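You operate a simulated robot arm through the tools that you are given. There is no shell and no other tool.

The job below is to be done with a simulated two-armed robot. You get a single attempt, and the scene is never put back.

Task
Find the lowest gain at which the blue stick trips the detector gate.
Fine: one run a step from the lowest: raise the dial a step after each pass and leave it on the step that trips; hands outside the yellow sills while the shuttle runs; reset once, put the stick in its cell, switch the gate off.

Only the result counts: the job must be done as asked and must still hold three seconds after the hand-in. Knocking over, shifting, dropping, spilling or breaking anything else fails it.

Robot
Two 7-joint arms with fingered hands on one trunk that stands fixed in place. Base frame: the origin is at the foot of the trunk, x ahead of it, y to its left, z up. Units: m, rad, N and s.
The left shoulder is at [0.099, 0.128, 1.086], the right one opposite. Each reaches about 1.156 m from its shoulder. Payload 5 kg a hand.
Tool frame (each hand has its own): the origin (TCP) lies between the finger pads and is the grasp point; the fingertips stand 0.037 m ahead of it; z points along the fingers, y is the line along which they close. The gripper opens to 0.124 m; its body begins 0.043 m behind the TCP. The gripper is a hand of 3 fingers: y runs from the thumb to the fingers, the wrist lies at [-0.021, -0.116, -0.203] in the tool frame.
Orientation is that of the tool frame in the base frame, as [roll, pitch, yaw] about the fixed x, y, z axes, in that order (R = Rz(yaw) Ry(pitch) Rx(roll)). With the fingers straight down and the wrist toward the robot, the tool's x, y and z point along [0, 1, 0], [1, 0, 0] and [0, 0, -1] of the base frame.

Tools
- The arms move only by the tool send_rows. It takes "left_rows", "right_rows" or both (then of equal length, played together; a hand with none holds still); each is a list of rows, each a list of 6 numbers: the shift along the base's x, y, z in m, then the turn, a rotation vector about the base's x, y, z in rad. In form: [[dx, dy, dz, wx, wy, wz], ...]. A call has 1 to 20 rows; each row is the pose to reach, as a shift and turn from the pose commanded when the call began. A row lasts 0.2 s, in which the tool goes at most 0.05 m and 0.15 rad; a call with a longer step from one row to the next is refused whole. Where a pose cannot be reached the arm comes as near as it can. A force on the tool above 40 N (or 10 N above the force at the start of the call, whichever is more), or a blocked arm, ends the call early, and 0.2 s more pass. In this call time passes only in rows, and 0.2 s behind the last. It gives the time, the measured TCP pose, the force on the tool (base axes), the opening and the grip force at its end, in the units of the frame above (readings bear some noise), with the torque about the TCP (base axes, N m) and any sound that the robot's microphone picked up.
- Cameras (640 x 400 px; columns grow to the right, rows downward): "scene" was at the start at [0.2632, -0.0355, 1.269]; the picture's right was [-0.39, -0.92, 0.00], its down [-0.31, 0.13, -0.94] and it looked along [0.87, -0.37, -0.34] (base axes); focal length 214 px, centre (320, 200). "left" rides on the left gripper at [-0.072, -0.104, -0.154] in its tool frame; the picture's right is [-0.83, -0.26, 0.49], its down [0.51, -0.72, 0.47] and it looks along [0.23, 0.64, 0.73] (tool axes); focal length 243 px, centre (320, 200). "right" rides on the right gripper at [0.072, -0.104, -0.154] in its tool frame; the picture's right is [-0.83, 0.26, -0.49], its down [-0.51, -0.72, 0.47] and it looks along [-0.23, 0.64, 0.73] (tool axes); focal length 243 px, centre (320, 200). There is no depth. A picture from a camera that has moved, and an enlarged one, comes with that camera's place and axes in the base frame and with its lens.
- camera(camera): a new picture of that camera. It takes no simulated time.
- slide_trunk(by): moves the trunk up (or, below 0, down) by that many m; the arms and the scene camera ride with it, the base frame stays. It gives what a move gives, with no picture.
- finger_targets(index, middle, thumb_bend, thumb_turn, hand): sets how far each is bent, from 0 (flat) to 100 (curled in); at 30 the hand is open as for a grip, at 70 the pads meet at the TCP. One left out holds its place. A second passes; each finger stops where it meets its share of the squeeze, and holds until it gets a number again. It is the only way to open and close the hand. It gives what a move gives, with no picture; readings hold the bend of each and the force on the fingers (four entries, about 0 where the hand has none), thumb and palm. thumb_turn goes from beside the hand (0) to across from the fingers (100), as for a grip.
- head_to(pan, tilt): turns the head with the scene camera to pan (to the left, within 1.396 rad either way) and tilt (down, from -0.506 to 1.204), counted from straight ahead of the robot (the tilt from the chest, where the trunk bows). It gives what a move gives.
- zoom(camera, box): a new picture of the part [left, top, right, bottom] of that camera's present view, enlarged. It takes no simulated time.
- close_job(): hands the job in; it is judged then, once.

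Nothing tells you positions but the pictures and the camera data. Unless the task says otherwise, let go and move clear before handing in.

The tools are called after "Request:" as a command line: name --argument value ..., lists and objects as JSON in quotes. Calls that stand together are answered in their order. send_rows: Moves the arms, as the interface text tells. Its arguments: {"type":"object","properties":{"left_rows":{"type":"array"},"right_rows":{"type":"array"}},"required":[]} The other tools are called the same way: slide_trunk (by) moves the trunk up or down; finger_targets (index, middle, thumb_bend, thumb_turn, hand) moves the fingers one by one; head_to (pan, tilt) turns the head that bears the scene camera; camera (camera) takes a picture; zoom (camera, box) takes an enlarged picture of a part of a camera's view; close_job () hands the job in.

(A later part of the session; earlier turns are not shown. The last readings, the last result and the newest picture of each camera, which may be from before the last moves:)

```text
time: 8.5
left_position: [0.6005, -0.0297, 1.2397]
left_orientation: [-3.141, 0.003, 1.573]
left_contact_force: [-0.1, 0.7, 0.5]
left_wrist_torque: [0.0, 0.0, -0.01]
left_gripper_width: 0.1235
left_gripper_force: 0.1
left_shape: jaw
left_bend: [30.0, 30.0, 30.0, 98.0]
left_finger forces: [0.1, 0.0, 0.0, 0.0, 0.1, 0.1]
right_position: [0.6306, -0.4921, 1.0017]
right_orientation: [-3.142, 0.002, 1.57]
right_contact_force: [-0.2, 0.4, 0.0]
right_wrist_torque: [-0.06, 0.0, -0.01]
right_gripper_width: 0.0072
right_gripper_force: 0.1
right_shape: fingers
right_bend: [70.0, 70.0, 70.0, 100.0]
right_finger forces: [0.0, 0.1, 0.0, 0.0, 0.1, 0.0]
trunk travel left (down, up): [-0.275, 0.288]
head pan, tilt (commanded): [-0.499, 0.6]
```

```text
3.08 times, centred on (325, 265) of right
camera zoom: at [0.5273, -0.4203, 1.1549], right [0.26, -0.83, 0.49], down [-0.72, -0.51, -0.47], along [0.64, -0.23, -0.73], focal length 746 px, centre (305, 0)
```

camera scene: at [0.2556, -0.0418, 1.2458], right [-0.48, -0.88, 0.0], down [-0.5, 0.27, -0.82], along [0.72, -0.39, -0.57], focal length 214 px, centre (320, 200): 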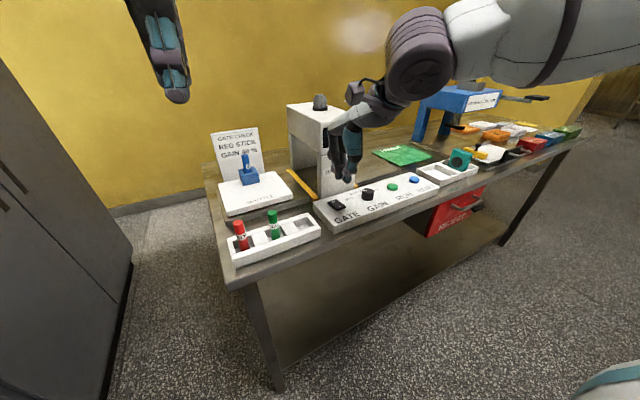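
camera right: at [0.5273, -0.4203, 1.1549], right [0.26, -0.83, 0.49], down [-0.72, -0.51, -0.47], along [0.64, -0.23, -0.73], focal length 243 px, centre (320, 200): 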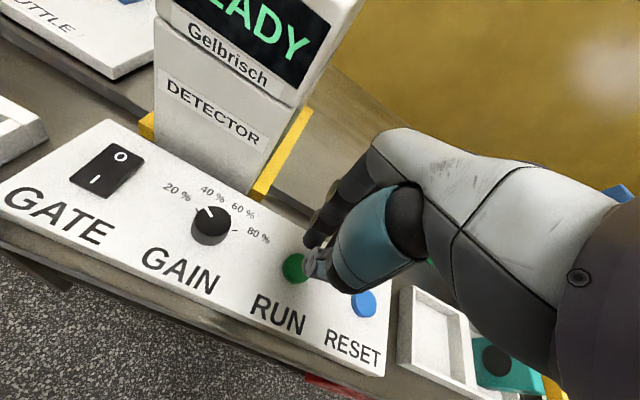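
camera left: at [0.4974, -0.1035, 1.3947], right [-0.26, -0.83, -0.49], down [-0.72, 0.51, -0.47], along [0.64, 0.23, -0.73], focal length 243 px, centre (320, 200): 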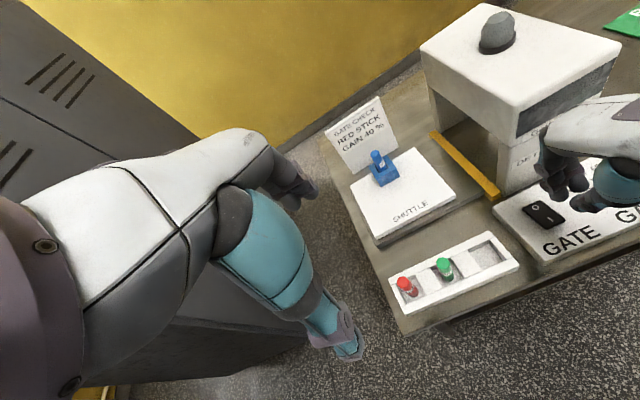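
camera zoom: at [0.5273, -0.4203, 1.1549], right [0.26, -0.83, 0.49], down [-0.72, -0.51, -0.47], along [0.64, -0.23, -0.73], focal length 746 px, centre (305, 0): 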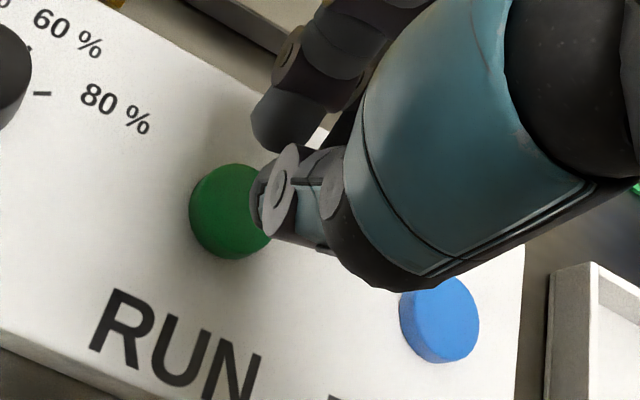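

The mark lines up with the 20 % tick, the lowest step. RUN is at about (0.633, -0.496), so I centre the index tip over it and press in small steps, with the hand well right of the right sill.

Request:
send_rows --right_rows '[[-0.005, -0.008, -0.015, 0, 0, 0], [-0.005, -0.008, -0.03, 0, 0, 0], [-0.005, -0.008, -0.038, 0, 0, 0], [-0.005, -0.008, -0.043, 0, 0, 0], [-0.005, -0.008, -0.046, 0, 0, 0]]'

Request:
camera --camera "scene"

Request:
zoom --camera "scene" --box '[340, 130, 460, 220]'

```text
time: 9.7
left_position: [0.5994, -0.0307, 1.2408]
left_orientation: [3.141, -0.001, 1.572]
left_contact_force: [-0.6, 1.3, -0.4]
left_wrist_torque: [-0.02, 0.01, -0.01]
left_gripper_width: 0.1236
left_gripper_force: 0.0
left_shape: jaw
left_bend: [30.0, 30.0, 30.0, 98.0]
left_finger forces: [0.0, 0.0, 0.1, 0.0, 0.0, 0.1]
right_position: [0.6267, -0.5021, 0.9576]
right_orientation: [-3.141, -0.001, 1.568]
right_contact_force: [0.0, 1.0, 1.4]
right_wrist_torque: [0.07, -0.07, 0.02]
right_gripper_width: 0.0073
right_gripper_force: 1.0
right_shape: fingers
right_bend: [70.0, 70.0, 70.0, 100.0]
right_finger forces: [2.2, 0.1, 0.0, 0.0, 0.1, 0.0]
trunk travel left (down, up): [-0.275, 0.288]
head pan, tilt (commanded): [-0.499, 0.6]
heard: click
```

```text
taken
camera scene: at [0.255, -0.0416, 1.246], right [-0.48, -0.88, 0.0], down [-0.5, 0.27, -0.83], along [0.72, -0.4, -0.56], focal length 214 px, centre (320, 200)
```

scene: 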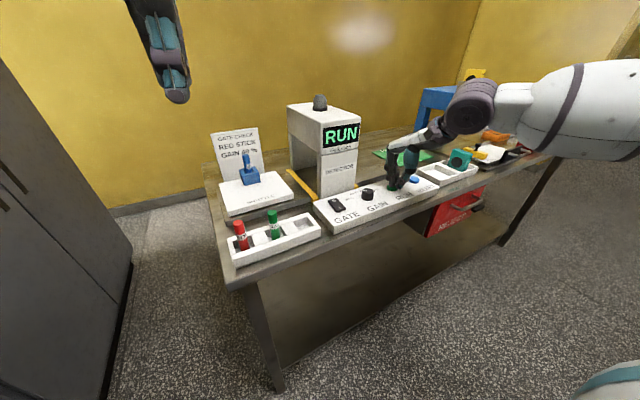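

```text
4.44 times, centred on (400, 175) of scene
camera zoom: at [0.255, -0.0416, 1.246], right [-0.48, -0.88, 0.0], down [-0.5, 0.27, -0.83], along [0.72, -0.4, -0.56], focal length 953 px, centre (-36, 311)
```

zoom: 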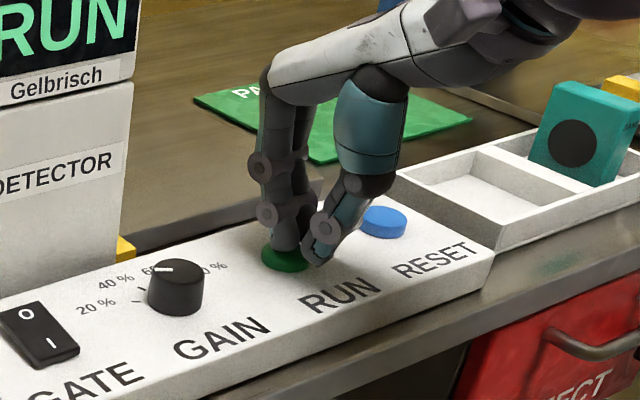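

The button clicked and the display shows RUN. I lift the hand straight up and draw it back from the bench while the shuttle runs.

Request:
send_rows --right_rows '[[0, 0, 0.03, 0, 0, 0], [-0.02, -0.01, 0.065, 0, 0, 0], [-0.05, -0.025, 0.09, 0, 0, 0], [-0.06, -0.03, 0.1, 0, 0, 0]]'

Request:
camera --camera "scene"

```text
time: 10.7
left_position: [0.6011, -0.0313, 1.2397]
left_orientation: [-3.14, 0.0, 1.572]
left_contact_force: [0.1, 0.0, -0.2]
left_wrist_torque: [0.0, 0.02, 0.0]
left_gripper_width: 0.1235
left_gripper_force: 0.0
left_shape: jaw
left_bend: [30.0, 30.0, 30.0, 98.0]
left_finger forces: [0.0, 0.0, 0.0, 0.0, 0.1, 0.0]
right_position: [0.5686, -0.5317, 1.0582]
right_orientation: [-3.141, 0.0, 1.57]
right_contact_force: [-0.6, -0.6, -0.8]
right_wrist_torque: [-0.02, 0.03, 0.02]
right_gripper_width: 0.0075
right_gripper_force: 0.1
right_shape: fingers
right_bend: [70.0, 70.0, 70.0, 100.0]
right_finger forces: [0.0, 0.1, 0.0, 0.1, 0.1, 0.0]
trunk travel left (down, up): [-0.275, 0.288]
head pan, tilt (commanded): [-0.499, 0.6]
```

```text
taken
camera scene: at [0.2555, -0.0417, 1.2458], right [-0.48, -0.88, 0.0], down [-0.5, 0.27, -0.82], along [0.72, -0.4, -0.57], focal length 214 px, centre (320, 200)
```

scene: 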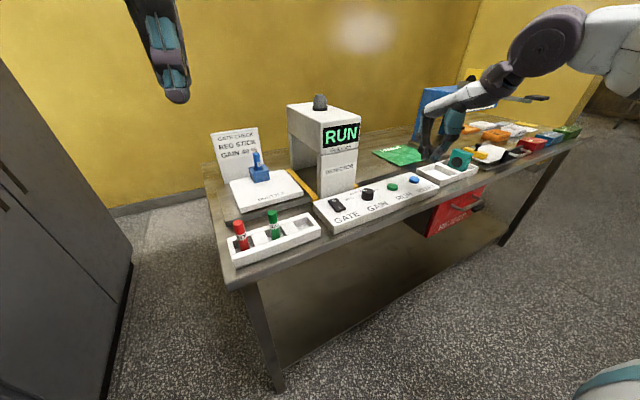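

The shuttle is creeping toward the gate. I hold still for two seconds and watch.

Request:
send_rows --right_rows '[[0, 0, 0, 0, 0, 0], [0, 0, 0, 0, 0, 0], [0, 0, 0, 0, 0, 0], [0, 0, 0, 0, 0, 0], [0, 0, 0, 0, 0, 0], [0, 0, 0, 0, 0, 0], [0, 0, 0, 0, 0, 0], [0, 0, 0, 0, 0, 0], [0, 0, 0, 0, 0, 0], [0, 0, 0, 0, 0, 0]]'

Request:
camera --camera "scene"

```text
time: 12.9
left_position: [0.6005, -0.0311, 1.2402]
left_orientation: [3.141, -0.001, 1.571]
left_contact_force: [-0.8, 0.1, -0.6]
left_wrist_torque: [0.01, -0.02, -0.04]
left_gripper_width: 0.1237
left_gripper_force: 0.1
left_shape: jaw
left_bend: [30.0, 30.0, 30.0, 98.0]
left_finger forces: [0.0, 0.0, 0.0, 0.0, 0.0, 0.0]
right_position: [0.569, -0.5314, 1.0574]
right_orientation: [-3.142, 0.0, 1.57]
right_contact_force: [0.7, 0.5, -0.3]
right_wrist_torque: [0.02, 0.02, -0.01]
right_gripper_width: 0.0075
right_gripper_force: 0.0
right_shape: fingers
right_bend: [70.0, 70.0, 70.0, 100.0]
right_finger forces: [0.1, 0.0, 0.1, 0.0, 0.0, 0.0]
trunk travel left (down, up): [-0.275, 0.288]
head pan, tilt (commanded): [-0.499, 0.6]
```

```text
taken
camera scene: at [0.255, -0.0416, 1.2459], right [-0.48, -0.88, 0.0], down [-0.5, 0.27, -0.83], along [0.72, -0.4, -0.56], focal length 214 px, centre (320, 200)
```

scene: 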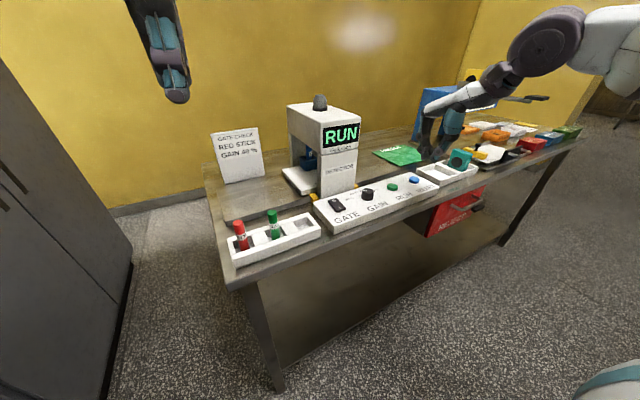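

The shuttle is now passing under the gate; I keep holding still.

Request:
send_rows --right_rows '[[0, 0, 0, 0, 0, 0], [0, 0, 0, 0, 0, 0], [0, 0, 0, 0, 0, 0], [0, 0, 0, 0, 0, 0], [0, 0, 0, 0, 0, 0], [0, 0, 0, 0, 0, 0], [0, 0, 0, 0, 0, 0], [0, 0, 0, 0, 0, 0], [0, 0, 0, 0, 0, 0], [0, 0, 0, 0, 0, 0]]'

Request:
camera --camera "scene"

```text
time: 15.1
left_position: [0.6003, -0.0312, 1.2396]
left_orientation: [-3.14, 0.0, 1.574]
left_contact_force: [0.5, 0.7, -0.4]
left_wrist_torque: [0.01, 0.0, 0.02]
left_gripper_width: 0.1234
left_gripper_force: 0.1
left_shape: jaw
left_bend: [30.0, 30.0, 30.0, 98.0]
left_finger forces: [0.0, 0.0, 0.0, 0.1, 0.0, 0.0]
right_position: [0.5693, -0.5313, 1.0575]
right_orientation: [3.14, 0.0, 1.571]
right_contact_force: [0.4, 0.0, -0.9]
right_wrist_torque: [-0.03, -0.02, 0.01]
right_gripper_width: 0.0075
right_gripper_force: 0.1
right_shape: fingers
right_bend: [70.0, 70.0, 70.0, 100.0]
right_finger forces: [0.1, 0.0, 0.0, 0.1, 0.0, 0.1]
trunk travel left (down, up): [-0.275, 0.288]
head pan, tilt (commanded): [-0.499, 0.6]
```

```text
taken
camera scene: at [0.255, -0.0416, 1.246], right [-0.48, -0.88, 0.0], down [-0.5, 0.27, -0.83], along [0.72, -0.4, -0.56], focal length 214 px, centre (320, 200)
```

scene: 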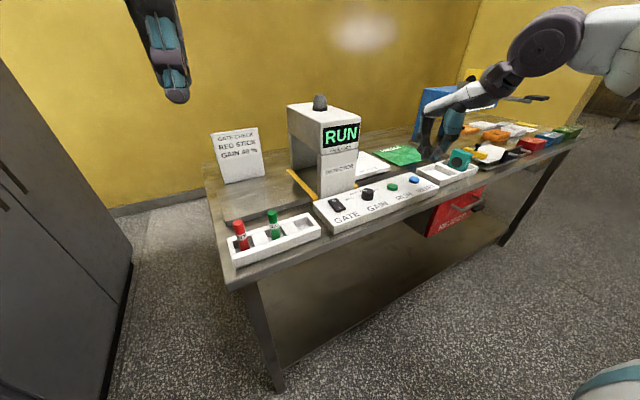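

The shuttle is emerging on the right side and the display still says RUN. I keep waiting.

Request:
send_rows --right_rows '[[0, 0, 0, 0, 0, 0], [0, 0, 0, 0, 0, 0], [0, 0, 0, 0, 0, 0], [0, 0, 0, 0, 0, 0], [0, 0, 0, 0, 0, 0], [0, 0, 0, 0, 0, 0], [0, 0, 0, 0, 0, 0], [0, 0, 0, 0, 0, 0], [0, 0, 0, 0, 0, 0], [0, 0, 0, 0, 0, 0]]'

Request:
camera --camera "scene"

Request:
camera --camera "right"

```text
time: 17.3
left_position: [0.6001, -0.0307, 1.2406]
left_orientation: [-3.14, 0.001, 1.573]
left_contact_force: [-0.2, 0.3, -0.5]
left_wrist_torque: [0.01, -0.04, -0.03]
left_gripper_width: 0.1239
left_gripper_force: 0.0
left_shape: jaw
left_bend: [30.0, 30.0, 30.0, 98.0]
left_finger forces: [0.0, 0.0, 0.0, 0.1, 0.0, 0.1]
right_position: [0.5696, -0.5307, 1.0573]
right_orientation: [3.14, 0.001, 1.571]
right_contact_force: [-0.1, 0.0, -0.2]
right_wrist_torque: [-0.02, 0.02, -0.01]
right_gripper_width: 0.0073
right_gripper_force: 0.1
right_shape: fingers
right_bend: [70.0, 70.0, 70.0, 100.0]
right_finger forces: [0.0, 0.1, 0.0, 0.0, 0.1, 0.1]
trunk travel left (down, up): [-0.275, 0.288]
head pan, tilt (commanded): [-0.499, 0.6]
```

```text
taken
camera scene: at [0.255, -0.0416, 1.246], right [-0.48, -0.88, 0.0], down [-0.5, 0.27, -0.83], along [0.72, -0.4, -0.56], focal length 214 px, centre (320, 200)
```

scene: 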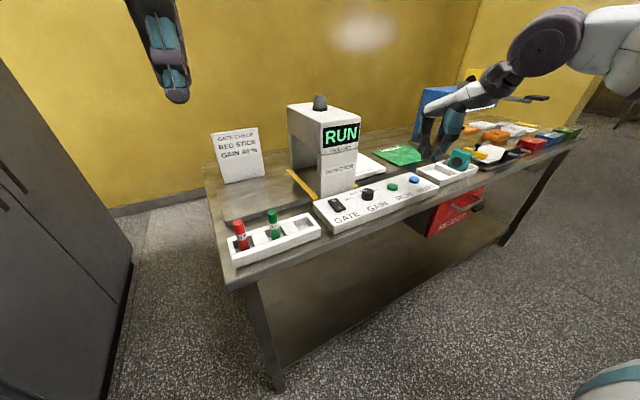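

```text
taken
camera right: at [0.4643, -0.4604, 1.2106], right [0.26, -0.83, 0.49], down [-0.72, -0.51, -0.47], along [0.64, -0.23, -0.73], focal length 243 px, centre (320, 200)
```

right: 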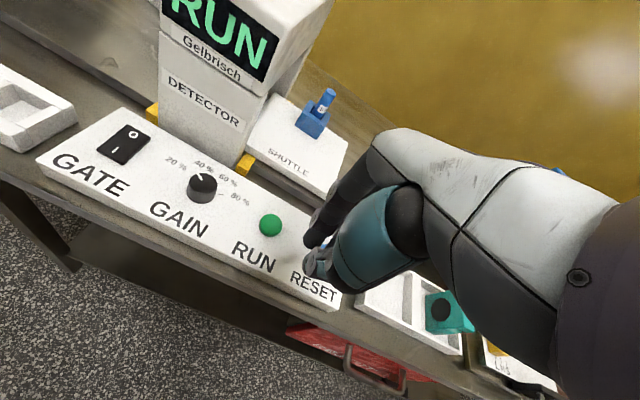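

The shuttle with the stick is on the right of the gate; the display still says RUN, so it likely runs back. I wait more.

Request:
send_rows --right_rows '[[0, 0, 0, 0, 0, 0], [0, 0, 0, 0, 0, 0], [0, 0, 0, 0, 0, 0], [0, 0, 0, 0, 0, 0], [0, 0, 0, 0, 0, 0], [0, 0, 0, 0, 0, 0], [0, 0, 0, 0, 0, 0], [0, 0, 0, 0, 0, 0], [0, 0, 0, 0, 0, 0], [0, 0, 0, 0, 0, 0], [0, 0, 0, 0, 0, 0], [0, 0, 0, 0, 0, 0], [0, 0, 0, 0, 0, 0], [0, 0, 0, 0, 0, 0], [0, 0, 0, 0, 0, 0]]'

Request:
camera --camera "scene"

```text
time: 20.5
left_position: [0.6005, -0.0311, 1.2398]
left_orientation: [-3.141, 0.001, 1.574]
left_contact_force: [-1.1, 0.2, -0.4]
left_wrist_torque: [-0.01, 0.01, 0.01]
left_gripper_width: 0.1236
left_gripper_force: 0.0
left_shape: jaw
left_bend: [30.0, 30.0, 30.0, 98.0]
left_finger forces: [0.1, 0.0, 0.1, 0.0, 0.0, 0.0]
right_position: [0.5689, -0.5321, 1.0575]
right_orientation: [3.141, 0.001, 1.571]
right_contact_force: [0.2, 0.2, -0.2]
right_wrist_torque: [-0.01, 0.0, 0.01]
right_gripper_width: 0.0073
right_gripper_force: 0.0
right_shape: fingers
right_bend: [70.0, 70.0, 70.0, 100.0]
right_finger forces: [0.0, 0.1, 0.1, 0.0, 0.0, 0.0]
trunk travel left (down, up): [-0.275, 0.288]
head pan, tilt (commanded): [-0.499, 0.6]
```

```text
taken
camera scene: at [0.255, -0.0416, 1.246], right [-0.48, -0.88, 0.0], down [-0.5, 0.27, -0.83], along [0.72, -0.4, -0.56], focal length 214 px, centre (320, 200)
```

scene: 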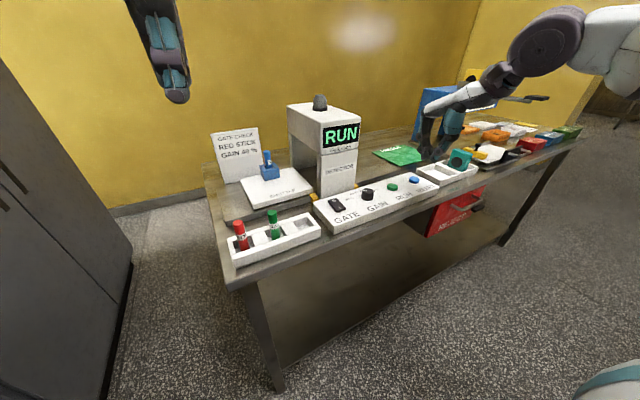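

The shuttle has come back to the left side and is nearly home. I wait a little longer for the verdict on the display.

Request:
send_rows --right_rows '[[0, 0, 0, 0, 0, 0], [0, 0, 0, 0, 0, 0], [0, 0, 0, 0, 0, 0], [0, 0, 0, 0, 0, 0], [0, 0, 0, 0, 0, 0], [0, 0, 0, 0, 0, 0], [0, 0, 0, 0, 0, 0], [0, 0, 0, 0, 0, 0]]'

Request:
camera --camera "scene"

Request:
zoom --camera "scene" --box '[270, 80, 430, 220]'

```text
time: 22.3
left_position: [0.601, -0.031, 1.2408]
left_orientation: [-3.141, 0.001, 1.571]
left_contact_force: [0.4, -0.4, 0.5]
left_wrist_torque: [-0.02, -0.04, 0.05]
left_gripper_width: 0.1237
left_gripper_force: 0.1
left_shape: jaw
left_bend: [30.0, 30.0, 30.0, 98.0]
left_finger forces: [0.1, 0.1, 0.0, 0.0, 0.0, 0.1]
right_position: [0.569, -0.5317, 1.0587]
right_orientation: [-3.141, 0.0, 1.571]
right_contact_force: [-0.3, -0.3, -0.3]
right_wrist_torque: [0.01, -0.01, -0.01]
right_gripper_width: 0.0074
right_gripper_force: 0.1
right_shape: fingers
right_bend: [70.0, 70.0, 70.0, 100.0]
right_finger forces: [0.0, 0.1, 0.1, 0.0, 0.0, 0.0]
trunk travel left (down, up): [-0.275, 0.288]
head pan, tilt (commanded): [-0.499, 0.6]
```

```text
taken
camera scene: at [0.255, -0.0416, 1.246], right [-0.48, -0.88, 0.0], down [-0.5, 0.27, -0.83], along [0.72, -0.4, -0.56], focal length 214 px, centre (320, 200)
```

scene: 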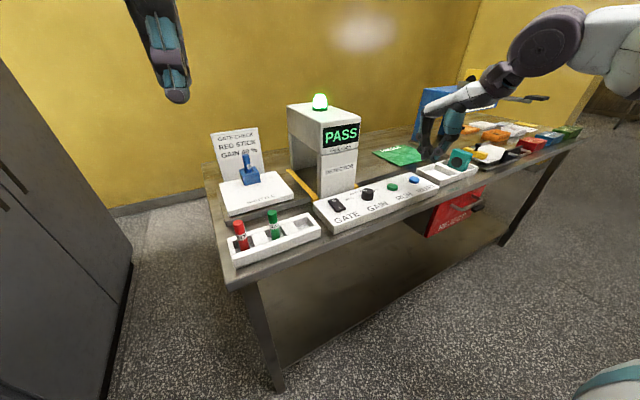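

```text
2.86 times, centred on (350, 150) of scene
camera zoom: at [0.255, -0.0416, 1.246], right [-0.48, -0.88, 0.0], down [-0.5, 0.27, -0.83], along [0.72, -0.4, -0.56], focal length 613 px, centre (234, 343)
```

zoom: 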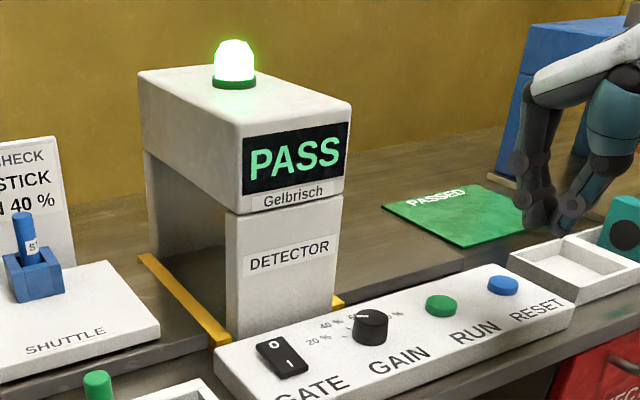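

20 % gave PASS and the shuttle is home, so the dial must go up one step to 40 %. The left hand suits the dial best (fingers pointing away from the detector); I'll partly close it first and move the right hand aside.

Request:
finger_targets --hand "left" --index 48 --middle 48 --thumb_bend 48 --thumb_turn 100

```text
time: 23.3
left_position: [0.6011, -0.0315, 1.2399]
left_orientation: [-3.141, 0.0, 1.571]
left_contact_force: [0.6, -0.6, 0.2]
left_wrist_torque: [0.02, -0.03, -0.01]
left_gripper_width: 0.0743
left_gripper_force: 0.1
left_shape: fingers
left_bend: [48.0, 48.0, 48.0, 100.0]
left_finger forces: [0.0, 0.0, 0.0, 0.0, 0.0, 0.1]
right_position: [0.5679, -0.5319, 1.0566]
right_orientation: [-3.141, 0.001, 1.57]
right_contact_force: [0.6, -0.6, 0.2]
right_wrist_torque: [-0.02, 0.0, 0.01]
right_gripper_width: 0.0076
right_gripper_force: 0.1
right_shape: fingers
right_bend: [70.0, 70.0, 70.0, 100.0]
right_finger forces: [0.0, 0.0, 0.1, 0.0, 0.0, 0.1]
trunk travel left (down, up): [-0.275, 0.288]
head pan, tilt (commanded): [-0.499, 0.6]
```

Left opening is now 7.4 cm. I swing the left hand over the panel with a -60° yaw, staying back from the detector on the way, while the right hand steps aside to the right.

Request:
send_rows --left_rows '[[-0.015, -0.035, -0.01, 0, 0, -0.14], [-0.03, -0.075, -0.02, 0, 0, -0.28], [-0.04, -0.115, -0.03, 0, 0, -0.42], [-0.045, -0.158, -0.045, 0, 0, -0.56], [-0.045, -0.2, -0.06, 0, 0, -0.7], [-0.045, -0.24, -0.08, 0, 0, -0.84], [-0.03, -0.28, -0.1, 0, 0, -0.96], [-0.01, -0.315, -0.12, 0, 0, -1.05], [0.01, -0.345, -0.14, 0, 0, -1.05], [0.02, -0.36, -0.16, 0, 0, -1.05]]' --right_rows '[[-0.01, -0.03, 0.015, 0, 0, 0], [-0.02, -0.06, 0.03, 0, 0, 0], [-0.03, -0.09, 0.045, 0, 0, 0], [-0.04, -0.11, 0.06, 0, 0, 0], [-0.04, -0.11, 0.06, 0, 0, 0], [-0.04, -0.11, 0.06, 0, 0, 0], [-0.04, -0.11, 0.06, 0, 0, 0], [-0.04, -0.11, 0.06, 0, 0, 0], [-0.04, -0.11, 0.06, 0, 0, 0], [-0.04, -0.11, 0.06, 0, 0, 0]]'

Request:
camera --camera "scene"

Request:
camera --camera "left"

Request:
camera --camera "right"

```text
time: 25.5
left_position: [0.6218, -0.3913, 1.0813]
left_orientation: [3.141, 0.0, 0.523]
left_contact_force: [0.0, 0.2, 0.2]
left_wrist_torque: [0.01, 0.02, 0.0]
left_gripper_width: 0.074
left_gripper_force: 0.2
left_shape: fingers
left_bend: [48.0, 48.0, 48.0, 100.0]
left_finger forces: [0.0, 0.1, 0.0, 0.0, 0.0, 0.1]
right_position: [0.5291, -0.6422, 1.1146]
right_orientation: [-3.14, 0.001, 1.571]
right_contact_force: [0.7, -0.4, 0.1]
right_wrist_torque: [0.04, 0.01, 0.0]
right_gripper_width: 0.0075
right_gripper_force: 0.1
right_shape: fingers
right_bend: [70.0, 70.0, 70.0, 100.0]
right_finger forces: [0.0, 0.1, 0.1, 0.0, 0.1, 0.1]
trunk travel left (down, up): [-0.275, 0.288]
head pan, tilt (commanded): [-0.499, 0.6]
```

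```text
taken
camera scene: at [0.2557, -0.042, 1.2458], right [-0.48, -0.88, 0.0], down [-0.5, 0.27, -0.82], along [0.72, -0.39, -0.57], focal length 214 px, centre (320, 200)
```

scene: 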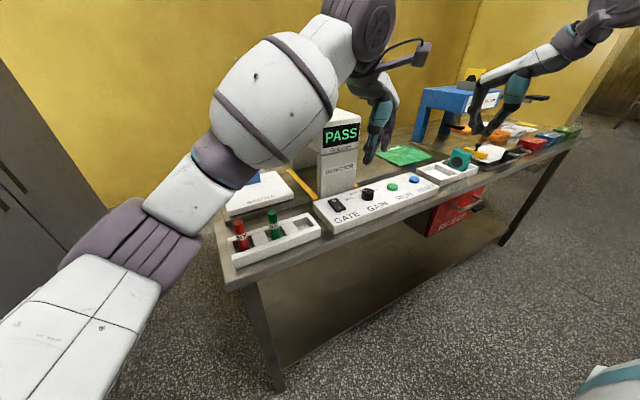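

```text
taken
camera left: at [0.5072, -0.3375, 1.2345], right [-0.85, -0.19, -0.49], down [0.08, 0.88, -0.47], along [0.52, -0.44, -0.73], focal length 243 px, centre (320, 200)
```

left: 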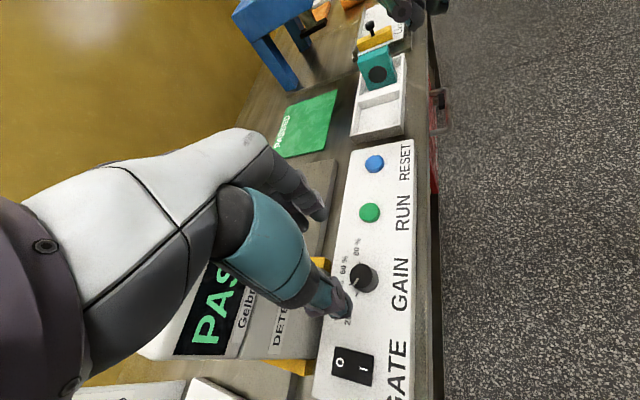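

```text
taken
camera right: at [0.4247, -0.5714, 1.269], right [0.26, -0.83, 0.49], down [-0.72, -0.51, -0.47], along [0.64, -0.23, -0.73], focal length 243 px, centre (320, 200)
```

right: 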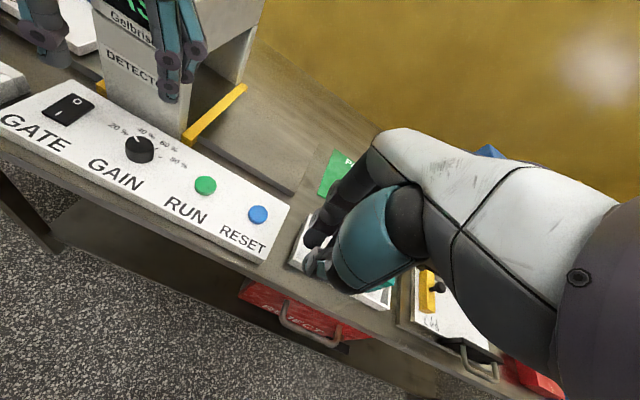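

The left hand hovers above the dial with its fingers to the right, clear of the detector. I lower it to just above the knob and check alignment with both cameras.

Request:
send_rows --left_rows '[[0.002, -0.005, -0.03, 0, 0, 0], [0.005, -0.0125, -0.06, 0, 0, 0], [0.005, -0.0125, -0.08, 0, 0, 0]]'

Request:
zoom --camera "right" --box '[60, 0, 260, 200]'

Request:
zoom --camera "left" --box '[240, 160, 420, 360]'

Request:
zoom --camera "scene" --box '[300, 60, 460, 220]'

```text
time: 26.3
left_position: [0.6258, -0.4051, 1.0004]
left_orientation: [-3.141, -0.001, 0.523]
left_contact_force: [-0.2, 0.6, 0.1]
left_wrist_torque: [0.03, -0.05, -0.02]
left_gripper_width: 0.0744
left_gripper_force: 0.0
left_shape: fingers
left_bend: [48.0, 48.0, 48.0, 100.0]
left_finger forces: [0.0, 0.0, 0.0, 0.0, 0.0, 0.0]
right_position: [0.5274, -0.6413, 1.1168]
right_orientation: [3.141, 0.001, 1.571]
right_contact_force: [-0.5, -1.1, -0.7]
right_wrist_torque: [-0.04, -0.03, -0.01]
right_gripper_width: 0.0072
right_gripper_force: 0.2
right_shape: fingers
right_bend: [70.0, 70.0, 70.0, 100.0]
right_finger forces: [0.1, 0.1, 0.0, 0.0, 0.1, 0.0]
trunk travel left (down, up): [-0.275, 0.288]
head pan, tilt (commanded): [-0.499, 0.6]
```

```text
2.00 times, centred on (160, 100) of right
camera zoom: at [0.424, -0.5708, 1.2696], right [0.26, -0.83, 0.49], down [-0.72, -0.51, -0.47], along [0.64, -0.23, -0.73], focal length 485 px, centre (640, 400)
```

zoom: 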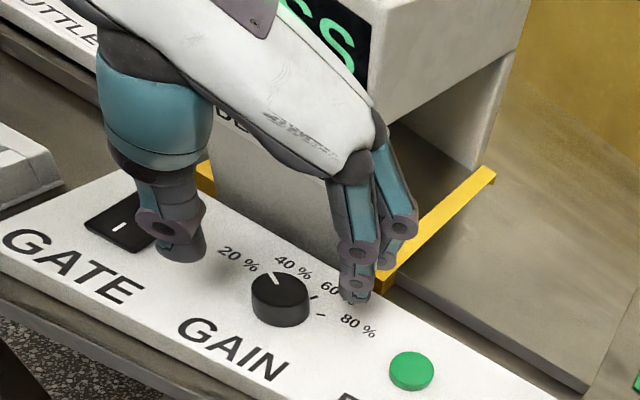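

```text
2.00 times, centred on (330, 260) of left
camera zoom: at [0.5114, -0.3496, 1.1547], right [-0.85, -0.19, -0.49], down [0.08, 0.88, -0.47], along [0.52, -0.44, -0.73], focal length 485 px, centre (300, 80)
```

zoom: 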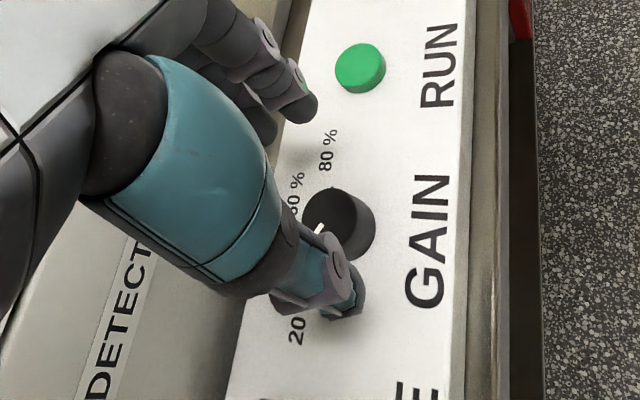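

```text
2.50 times, centred on (380, 140) of scene
camera zoom: at [0.2551, -0.0415, 1.246], right [-0.48, -0.88, 0.0], down [-0.5, 0.27, -0.83], along [0.72, -0.4, -0.56], focal length 536 px, centre (170, 350)
```

zoom: 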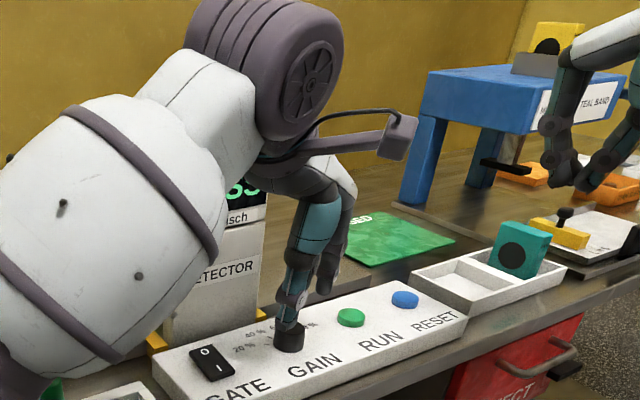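

Thumb and fingers straddle the knob symmetrically, about 4.5 cm to each side, and are clear of the switch and the RUN button. I lower the hand around the knob (tips a few millimetres above the panel).

Request:
send_rows --left_rows '[[0, 0, -0.015, 0, 0, 0], [0, 0, -0.03, 0, 0, 0], [0, 0, -0.038, 0, 0, 0], [0, 0, -0.042, 0, 0, 0]]'

Request:
zoom --camera "right" --box '[80, 40, 240, 180]'

Request:
zoom --camera "left" --box '[240, 160, 420, 360]'

Request:
zoom --camera "scene" --box '[330, 120, 430, 220]'

```text
time: 27.3
left_position: [0.6255, -0.403, 0.9588]
left_orientation: [3.141, 0.0, 0.52]
left_contact_force: [1.0, 0.2, -0.9]
left_wrist_torque: [-0.01, -0.02, 0.0]
left_gripper_width: 0.0743
left_gripper_force: 0.1
left_shape: fingers
left_bend: [48.0, 48.0, 48.0, 100.0]
left_finger forces: [0.1, 0.1, 0.0, 0.1, 0.0, 0.1]
right_position: [0.5285, -0.6426, 1.1169]
right_orientation: [-3.141, 0.0, 1.569]
right_contact_force: [0.5, 0.0, 0.3]
right_wrist_torque: [-0.03, 0.0, -0.03]
right_gripper_width: 0.0075
right_gripper_force: 0.1
right_shape: fingers
right_bend: [70.0, 70.0, 70.0, 100.0]
right_finger forces: [0.0, 0.0, 0.0, 0.0, 0.0, 0.1]
trunk travel left (down, up): [-0.275, 0.288]
head pan, tilt (commanded): [-0.499, 0.6]
```

```text
2.86 times, centred on (160, 110) of right
camera zoom: at [0.4241, -0.571, 1.2694], right [0.26, -0.83, 0.49], down [-0.72, -0.51, -0.47], along [0.64, -0.23, -0.73], focal length 693 px, centre (777, 457)
```

zoom: 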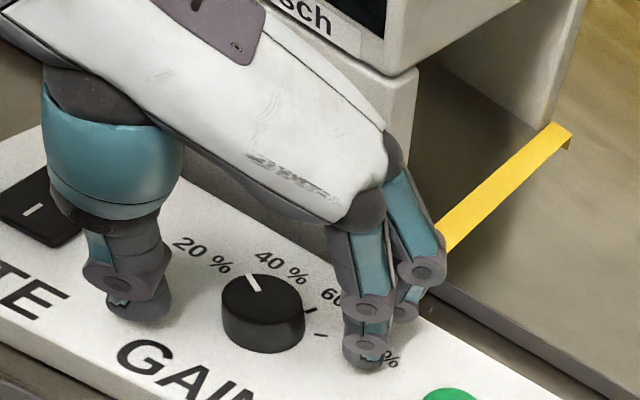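

```text
2.00 times, centred on (330, 260) of left
camera zoom: at [0.5116, -0.3493, 1.1128], right [-0.85, -0.19, -0.49], down [0.08, 0.88, -0.47], along [0.52, -0.44, -0.73], focal length 485 px, centre (300, 80)
```

zoom: 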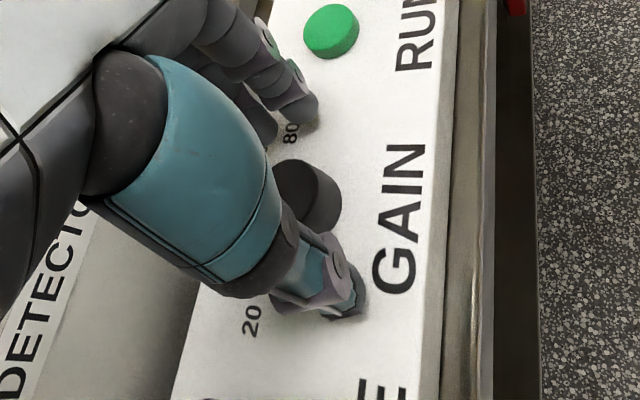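

```text
4.00 times, centred on (380, 170) of scene
camera zoom: at [0.2552, -0.0417, 1.2459], right [-0.48, -0.88, 0.0], down [-0.5, 0.27, -0.82], along [0.72, -0.39, -0.57], focal length 858 px, centre (80, 320)
```

zoom: 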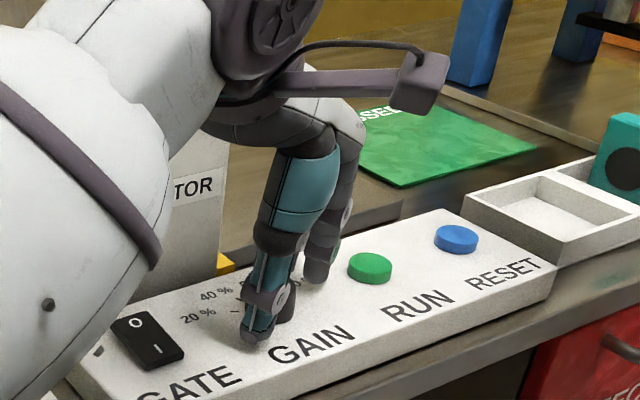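

The fingertips stand around the knob just above the panel. I close them in two gentle stages onto the knob.

Request:
finger_targets --hand "left" --index 58 --middle 58 --thumb_bend 58

Request:
zoom --camera "right" --box '[80, 40, 240, 180]'

Request:
zoom --camera "left" --box '[240, 160, 420, 360]'

```text
time: 28.3
left_position: [0.625, -0.4038, 0.9582]
left_orientation: [3.141, 0.0, 0.52]
left_contact_force: [0.9, -0.4, -0.2]
left_wrist_torque: [0.03, -0.01, 0.03]
left_gripper_width: 0.0465
left_gripper_force: 0.1
left_shape: fingers
left_bend: [57.0, 57.0, 57.0, 100.0]
left_finger forces: [0.0, 0.0, 0.0, 0.0, 0.0, 0.0]
right_position: [0.5285, -0.6422, 1.1162]
right_orientation: [-3.141, 0.0, 1.57]
right_contact_force: [-0.2, -0.1, -0.9]
right_wrist_torque: [-0.02, 0.01, 0.03]
right_gripper_width: 0.0075
right_gripper_force: 0.0
right_shape: fingers
right_bend: [70.0, 70.0, 70.0, 100.0]
right_finger forces: [0.1, 0.0, 0.0, 0.0, 0.0, 0.0]
trunk travel left (down, up): [-0.275, 0.288]
head pan, tilt (commanded): [-0.499, 0.6]
```

```text
2.86 times, centred on (160, 110) of right
camera zoom: at [0.424, -0.571, 1.2695], right [0.26, -0.83, 0.49], down [-0.72, -0.51, -0.47], along [0.64, -0.23, -0.73], focal length 693 px, centre (777, 457)
```

zoom: 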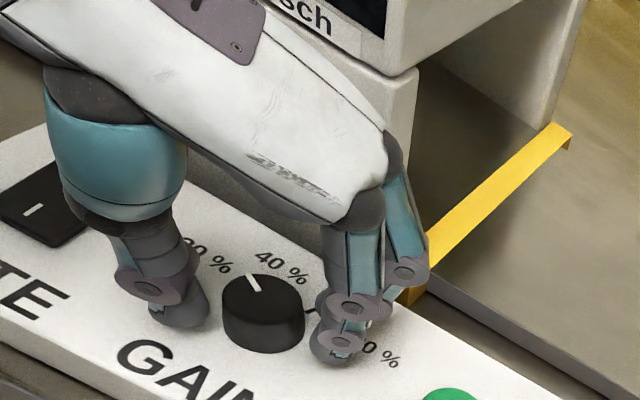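

```text
2.00 times, centred on (330, 260) of left
camera zoom: at [0.5114, -0.3493, 1.1131], right [-0.85, -0.19, -0.49], down [0.08, 0.88, -0.47], along [0.52, -0.44, -0.73], focal length 485 px, centre (300, 80)
```

zoom: 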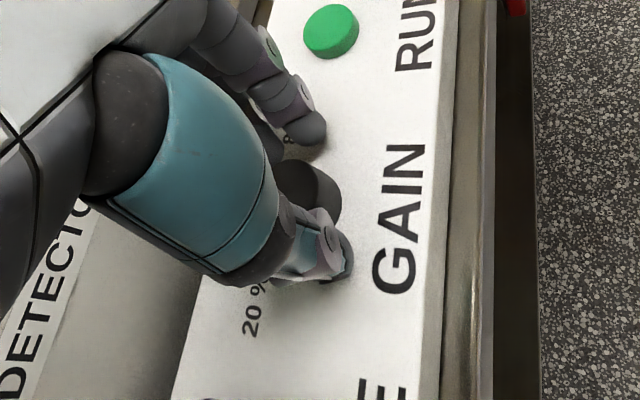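

The tips are near the knob on both sides and well centred. I close fully until they squeeze it.

Request:
finger_targets --hand "left" --index 68 --middle 68 --thumb_bend 68

Request:
zoom --camera "right" --box '[80, 40, 240, 180]'

Request:
zoom --camera "left" --box '[240, 160, 420, 360]'

```text
time: 29.3
left_position: [0.6254, -0.405, 0.959]
left_orientation: [3.141, 0.001, 0.522]
left_contact_force: [1.1, -2.1, 0.9]
left_wrist_torque: [-0.09, -0.08, -0.08]
left_gripper_width: 0.026
left_gripper_force: 7.8
left_shape: fingers
left_bend: [66.0, 63.0, 63.0, 100.0]
left_finger forces: [2.2, 7.0, 0.1, 0.0, 6.4, 0.0]
right_position: [0.5291, -0.6424, 1.117]
right_orientation: [-3.141, 0.0, 1.571]
right_contact_force: [-0.5, -0.8, -0.5]
right_wrist_torque: [0.01, 0.0, -0.02]
right_gripper_width: 0.0073
right_gripper_force: 0.1
right_shape: fingers
right_bend: [70.0, 70.0, 70.0, 100.0]
right_finger forces: [0.1, 0.0, 0.0, 0.0, 0.1, 0.0]
trunk travel left (down, up): [-0.275, 0.288]
head pan, tilt (commanded): [-0.499, 0.6]
```

```text
2.86 times, centred on (160, 110) of right
camera zoom: at [0.424, -0.5712, 1.2693], right [0.26, -0.83, 0.49], down [-0.72, -0.51, -0.47], along [0.64, -0.23, -0.73], focal length 693 px, centre (777, 457)
```

zoom: 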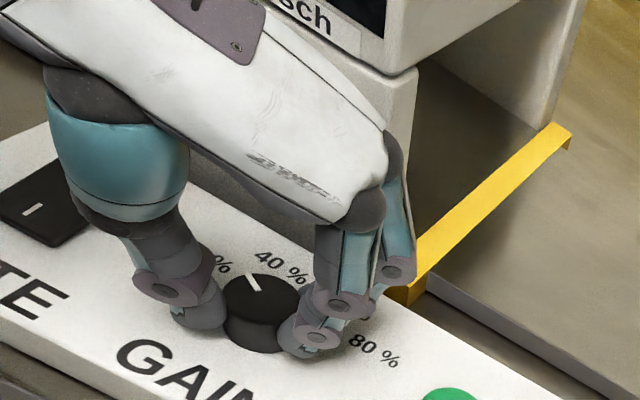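

```text
2.00 times, centred on (330, 260) of left
camera zoom: at [0.5115, -0.3495, 1.113], right [-0.85, -0.19, -0.49], down [0.08, 0.88, -0.47], along [0.52, -0.44, -0.73], focal length 485 px, centre (300, 80)
```

zoom: 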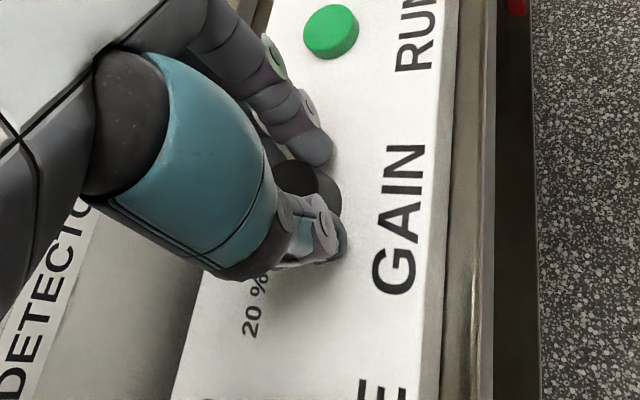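

The knob is gripped (thumb 6.4 N against middle 7 N, index 2 N). I turn the hand 40° clockwise about the knob's axis to take the mark from 20 % to 40 %.

Request:
send_rows --left_rows '[[-0.0004, 0.0008, 0, 0, 0, -0.117], [-0.0007, 0.0016, 0, 0, 0, -0.233], [-0.001, 0.0025, 0, 0, 0, -0.35], [-0.0011, 0.0034, 0, 0, 0, -0.467], [-0.0011, 0.0043, 0, 0, 0, -0.583], [-0.001, 0.0052, 0, 0, 0, -0.7]]'

Request:
zoom --camera "right" --box '[80, 40, 240, 180]'

Request:
zoom --camera "scene" --box '[330, 80, 450, 220]'

```text
time: 30.7
left_position: [0.6244, -0.3979, 0.96]
left_orientation: [-3.141, 0.0, -0.181]
left_contact_force: [0.8, -2.6, -1.2]
left_wrist_torque: [-0.1, -0.04, -0.03]
left_gripper_width: 0.025
left_gripper_force: 8.1
left_shape: fingers
left_bend: [66.0, 63.0, 63.0, 100.0]
left_finger forces: [2.6, 7.7, 0.0, 0.1, 6.3, 0.0]
right_position: [0.5296, -0.6435, 1.1163]
right_orientation: [3.142, 0.001, 1.572]
right_contact_force: [-0.2, -0.8, 0.2]
right_wrist_torque: [0.0, 0.03, 0.02]
right_gripper_width: 0.0072
right_gripper_force: 0.1
right_shape: fingers
right_bend: [70.0, 70.0, 70.0, 100.0]
right_finger forces: [0.0, 0.0, 0.0, 0.0, 0.0, 0.0]
trunk travel left (down, up): [-0.275, 0.288]
head pan, tilt (commanded): [-0.499, 0.6]
```

```text
2.86 times, centred on (160, 110) of right
camera zoom: at [0.4241, -0.5714, 1.2692], right [0.26, -0.83, 0.49], down [-0.72, -0.51, -0.47], along [0.64, -0.23, -0.73], focal length 693 px, centre (777, 457)
```

zoom: 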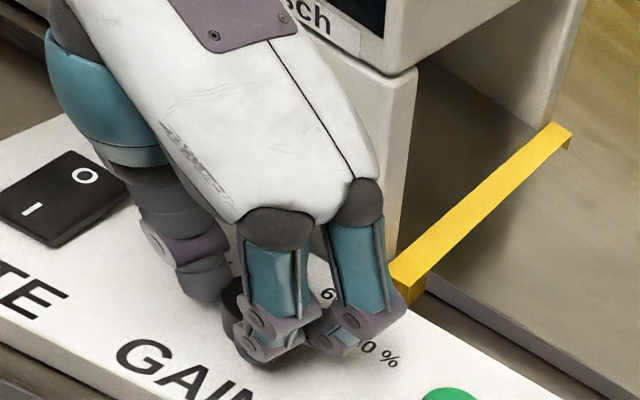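

```text
2.86 times, centred on (390, 150) of scene
camera zoom: at [0.2552, -0.042, 1.2459], right [-0.48, -0.88, 0.0], down [-0.5, 0.27, -0.82], along [0.72, -0.39, -0.57], focal length 613 px, centre (120, 343)
```

zoom: 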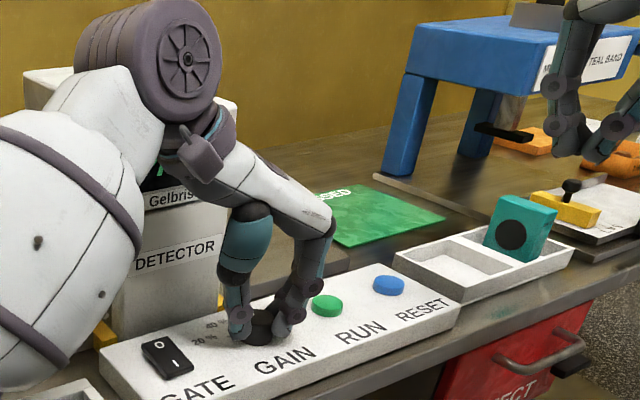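

The hand turned the full 40° with the grip unchanged. I open the fingers and lift straight up to read the dial.

Request:
finger_targets --hand "left" --index 50 --middle 50 --thumb_bend 50

Request:
zoom --camera "right" --box '[80, 40, 240, 180]'

Request:
camera --camera "left"

```text
time: 31.7
left_position: [0.6236, -0.3986, 0.9574]
left_orientation: [-3.14, 0.0, -0.177]
left_contact_force: [-0.4, -0.8, -1.1]
left_wrist_torque: [0.02, 0.0, -0.01]
left_gripper_width: 0.0668
left_gripper_force: 0.1
left_shape: fingers
left_bend: [50.0, 50.0, 50.0, 100.0]
left_finger forces: [0.0, 0.1, 0.0, 0.0, 0.0, 0.0]
right_position: [0.5289, -0.6418, 1.1164]
right_orientation: [3.142, 0.001, 1.571]
right_contact_force: [-0.5, -0.9, 0.0]
right_wrist_torque: [-0.02, 0.0, 0.0]
right_gripper_width: 0.0072
right_gripper_force: 0.0
right_shape: fingers
right_bend: [70.0, 70.0, 70.0, 100.0]
right_finger forces: [0.0, 0.0, 0.0, 0.1, 0.0, 0.0]
trunk travel left (down, up): [-0.275, 0.288]
head pan, tilt (commanded): [-0.499, 0.6]
```

```text
2.86 times, centred on (160, 110) of right
camera zoom: at [0.424, -0.571, 1.2694], right [0.26, -0.83, 0.49], down [-0.72, -0.51, -0.47], along [0.64, -0.23, -0.73], focal length 693 px, centre (777, 457)
```

zoom: 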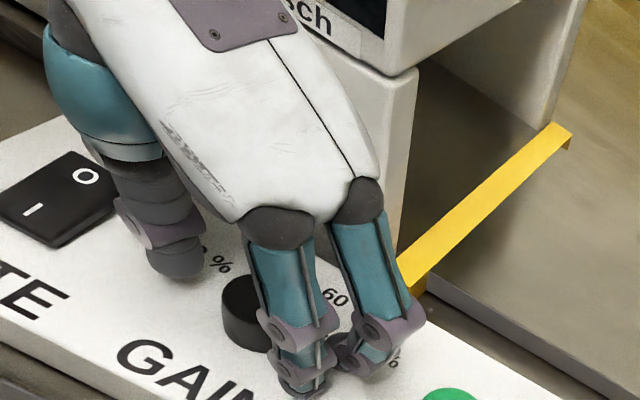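

```text
taken
camera left: at [0.572, -0.2823, 1.1135], right [-0.77, 0.41, -0.49], down [0.63, 0.62, -0.47], along [0.11, -0.67, -0.73], focal length 243 px, centre (320, 200)
```

left: 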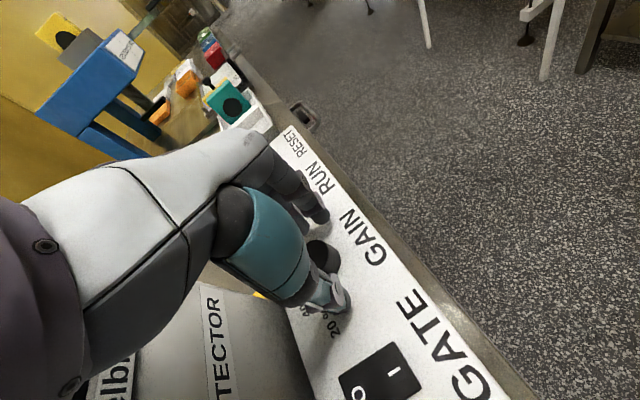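

I lift the left hand clear, turn it back, and retreat it to the left front, away from the gate, then read the dial.

Request:
send_rows --left_rows '[[0, 0, 0.03, 0, 0, 0], [0, 0, 0.07, 0, 0, 0], [-0.015, 0.015, 0.1, 0, 0, 0.12], [-0.04, 0.045, 0.12, 0, 0, 0.26], [-0.06, 0.085, 0.135, 0, 0, 0.4], [-0.08, 0.125, 0.145, 0, 0, 0.54], [-0.1, 0.165, 0.155, 0, 0, 0.68], [-0.11, 0.2, 0.17, 0, 0, 0.7]]'

Request:
camera --camera "scene"

Request:
zoom --camera "right" --box '[90, 110, 210, 200]'

Request:
camera --camera "left"

```text
time: 33.5
left_position: [0.5153, -0.1981, 1.1311]
left_orientation: [3.14, 0.0, 0.523]
left_contact_force: [0.5, -0.4, 0.3]
left_wrist_torque: [-0.03, 0.01, 0.0]
left_gripper_width: 0.0672
left_gripper_force: 0.0
left_shape: fingers
left_bend: [50.0, 50.0, 50.0, 100.0]
left_finger forces: [0.0, 0.1, 0.1, 0.0, 0.0, 0.0]
right_position: [0.5276, -0.6412, 1.1179]
right_orientation: [-3.14, 0.002, 1.57]
right_contact_force: [-0.1, 1.2, 0.0]
right_wrist_torque: [-0.02, 0.0, 0.03]
right_gripper_width: 0.0073
right_gripper_force: 0.1
right_shape: fingers
right_bend: [70.0, 70.0, 70.0, 100.0]
right_finger forces: [0.0, 0.0, 0.0, 0.0, 0.0, 0.0]
trunk travel left (down, up): [-0.275, 0.288]
head pan, tilt (commanded): [-0.499, 0.6]
```

```text
taken
camera scene: at [0.2545, -0.0401, 1.2461], right [-0.48, -0.88, 0.0], down [-0.5, 0.27, -0.83], along [0.72, -0.4, -0.56], focal length 214 px, centre (320, 200)
```

scene: 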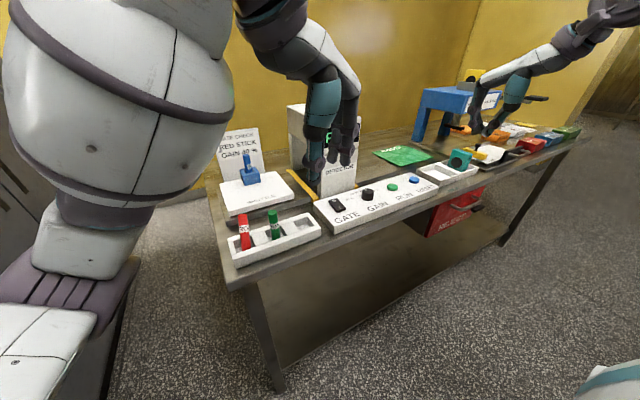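

```text
4.44 times, centred on (150, 155) of right
camera zoom: at [0.4233, -0.5694, 1.2706], right [0.26, -0.83, 0.49], down [-0.72, -0.51, -0.47], along [0.64, -0.23, -0.73], focal length 1078 px, centre (1076, 400)
```

zoom: 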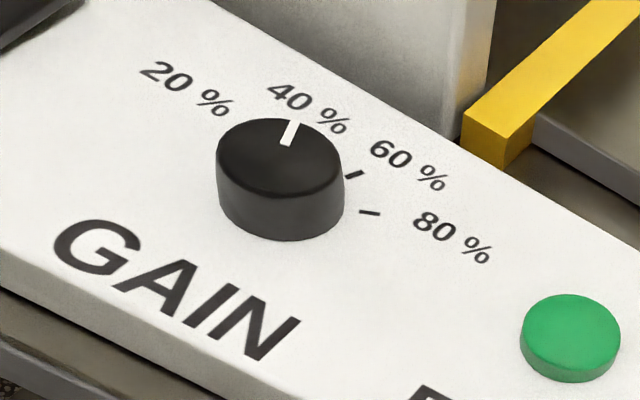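

```text
taken
camera left: at [0.4001, -0.1433, 1.2858], right [-0.85, -0.19, -0.49], down [0.08, 0.88, -0.47], along [0.52, -0.44, -0.73], focal length 243 px, centre (320, 200)
```

left: 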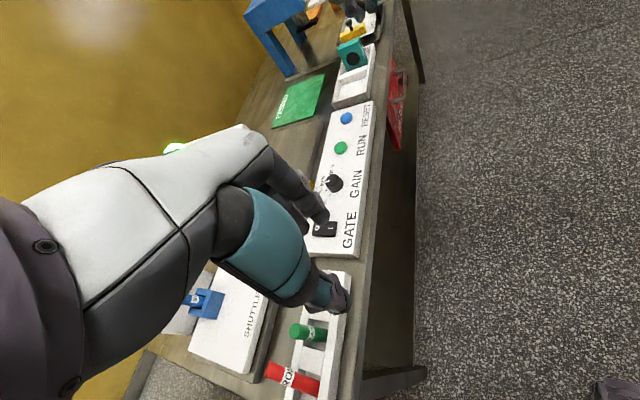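

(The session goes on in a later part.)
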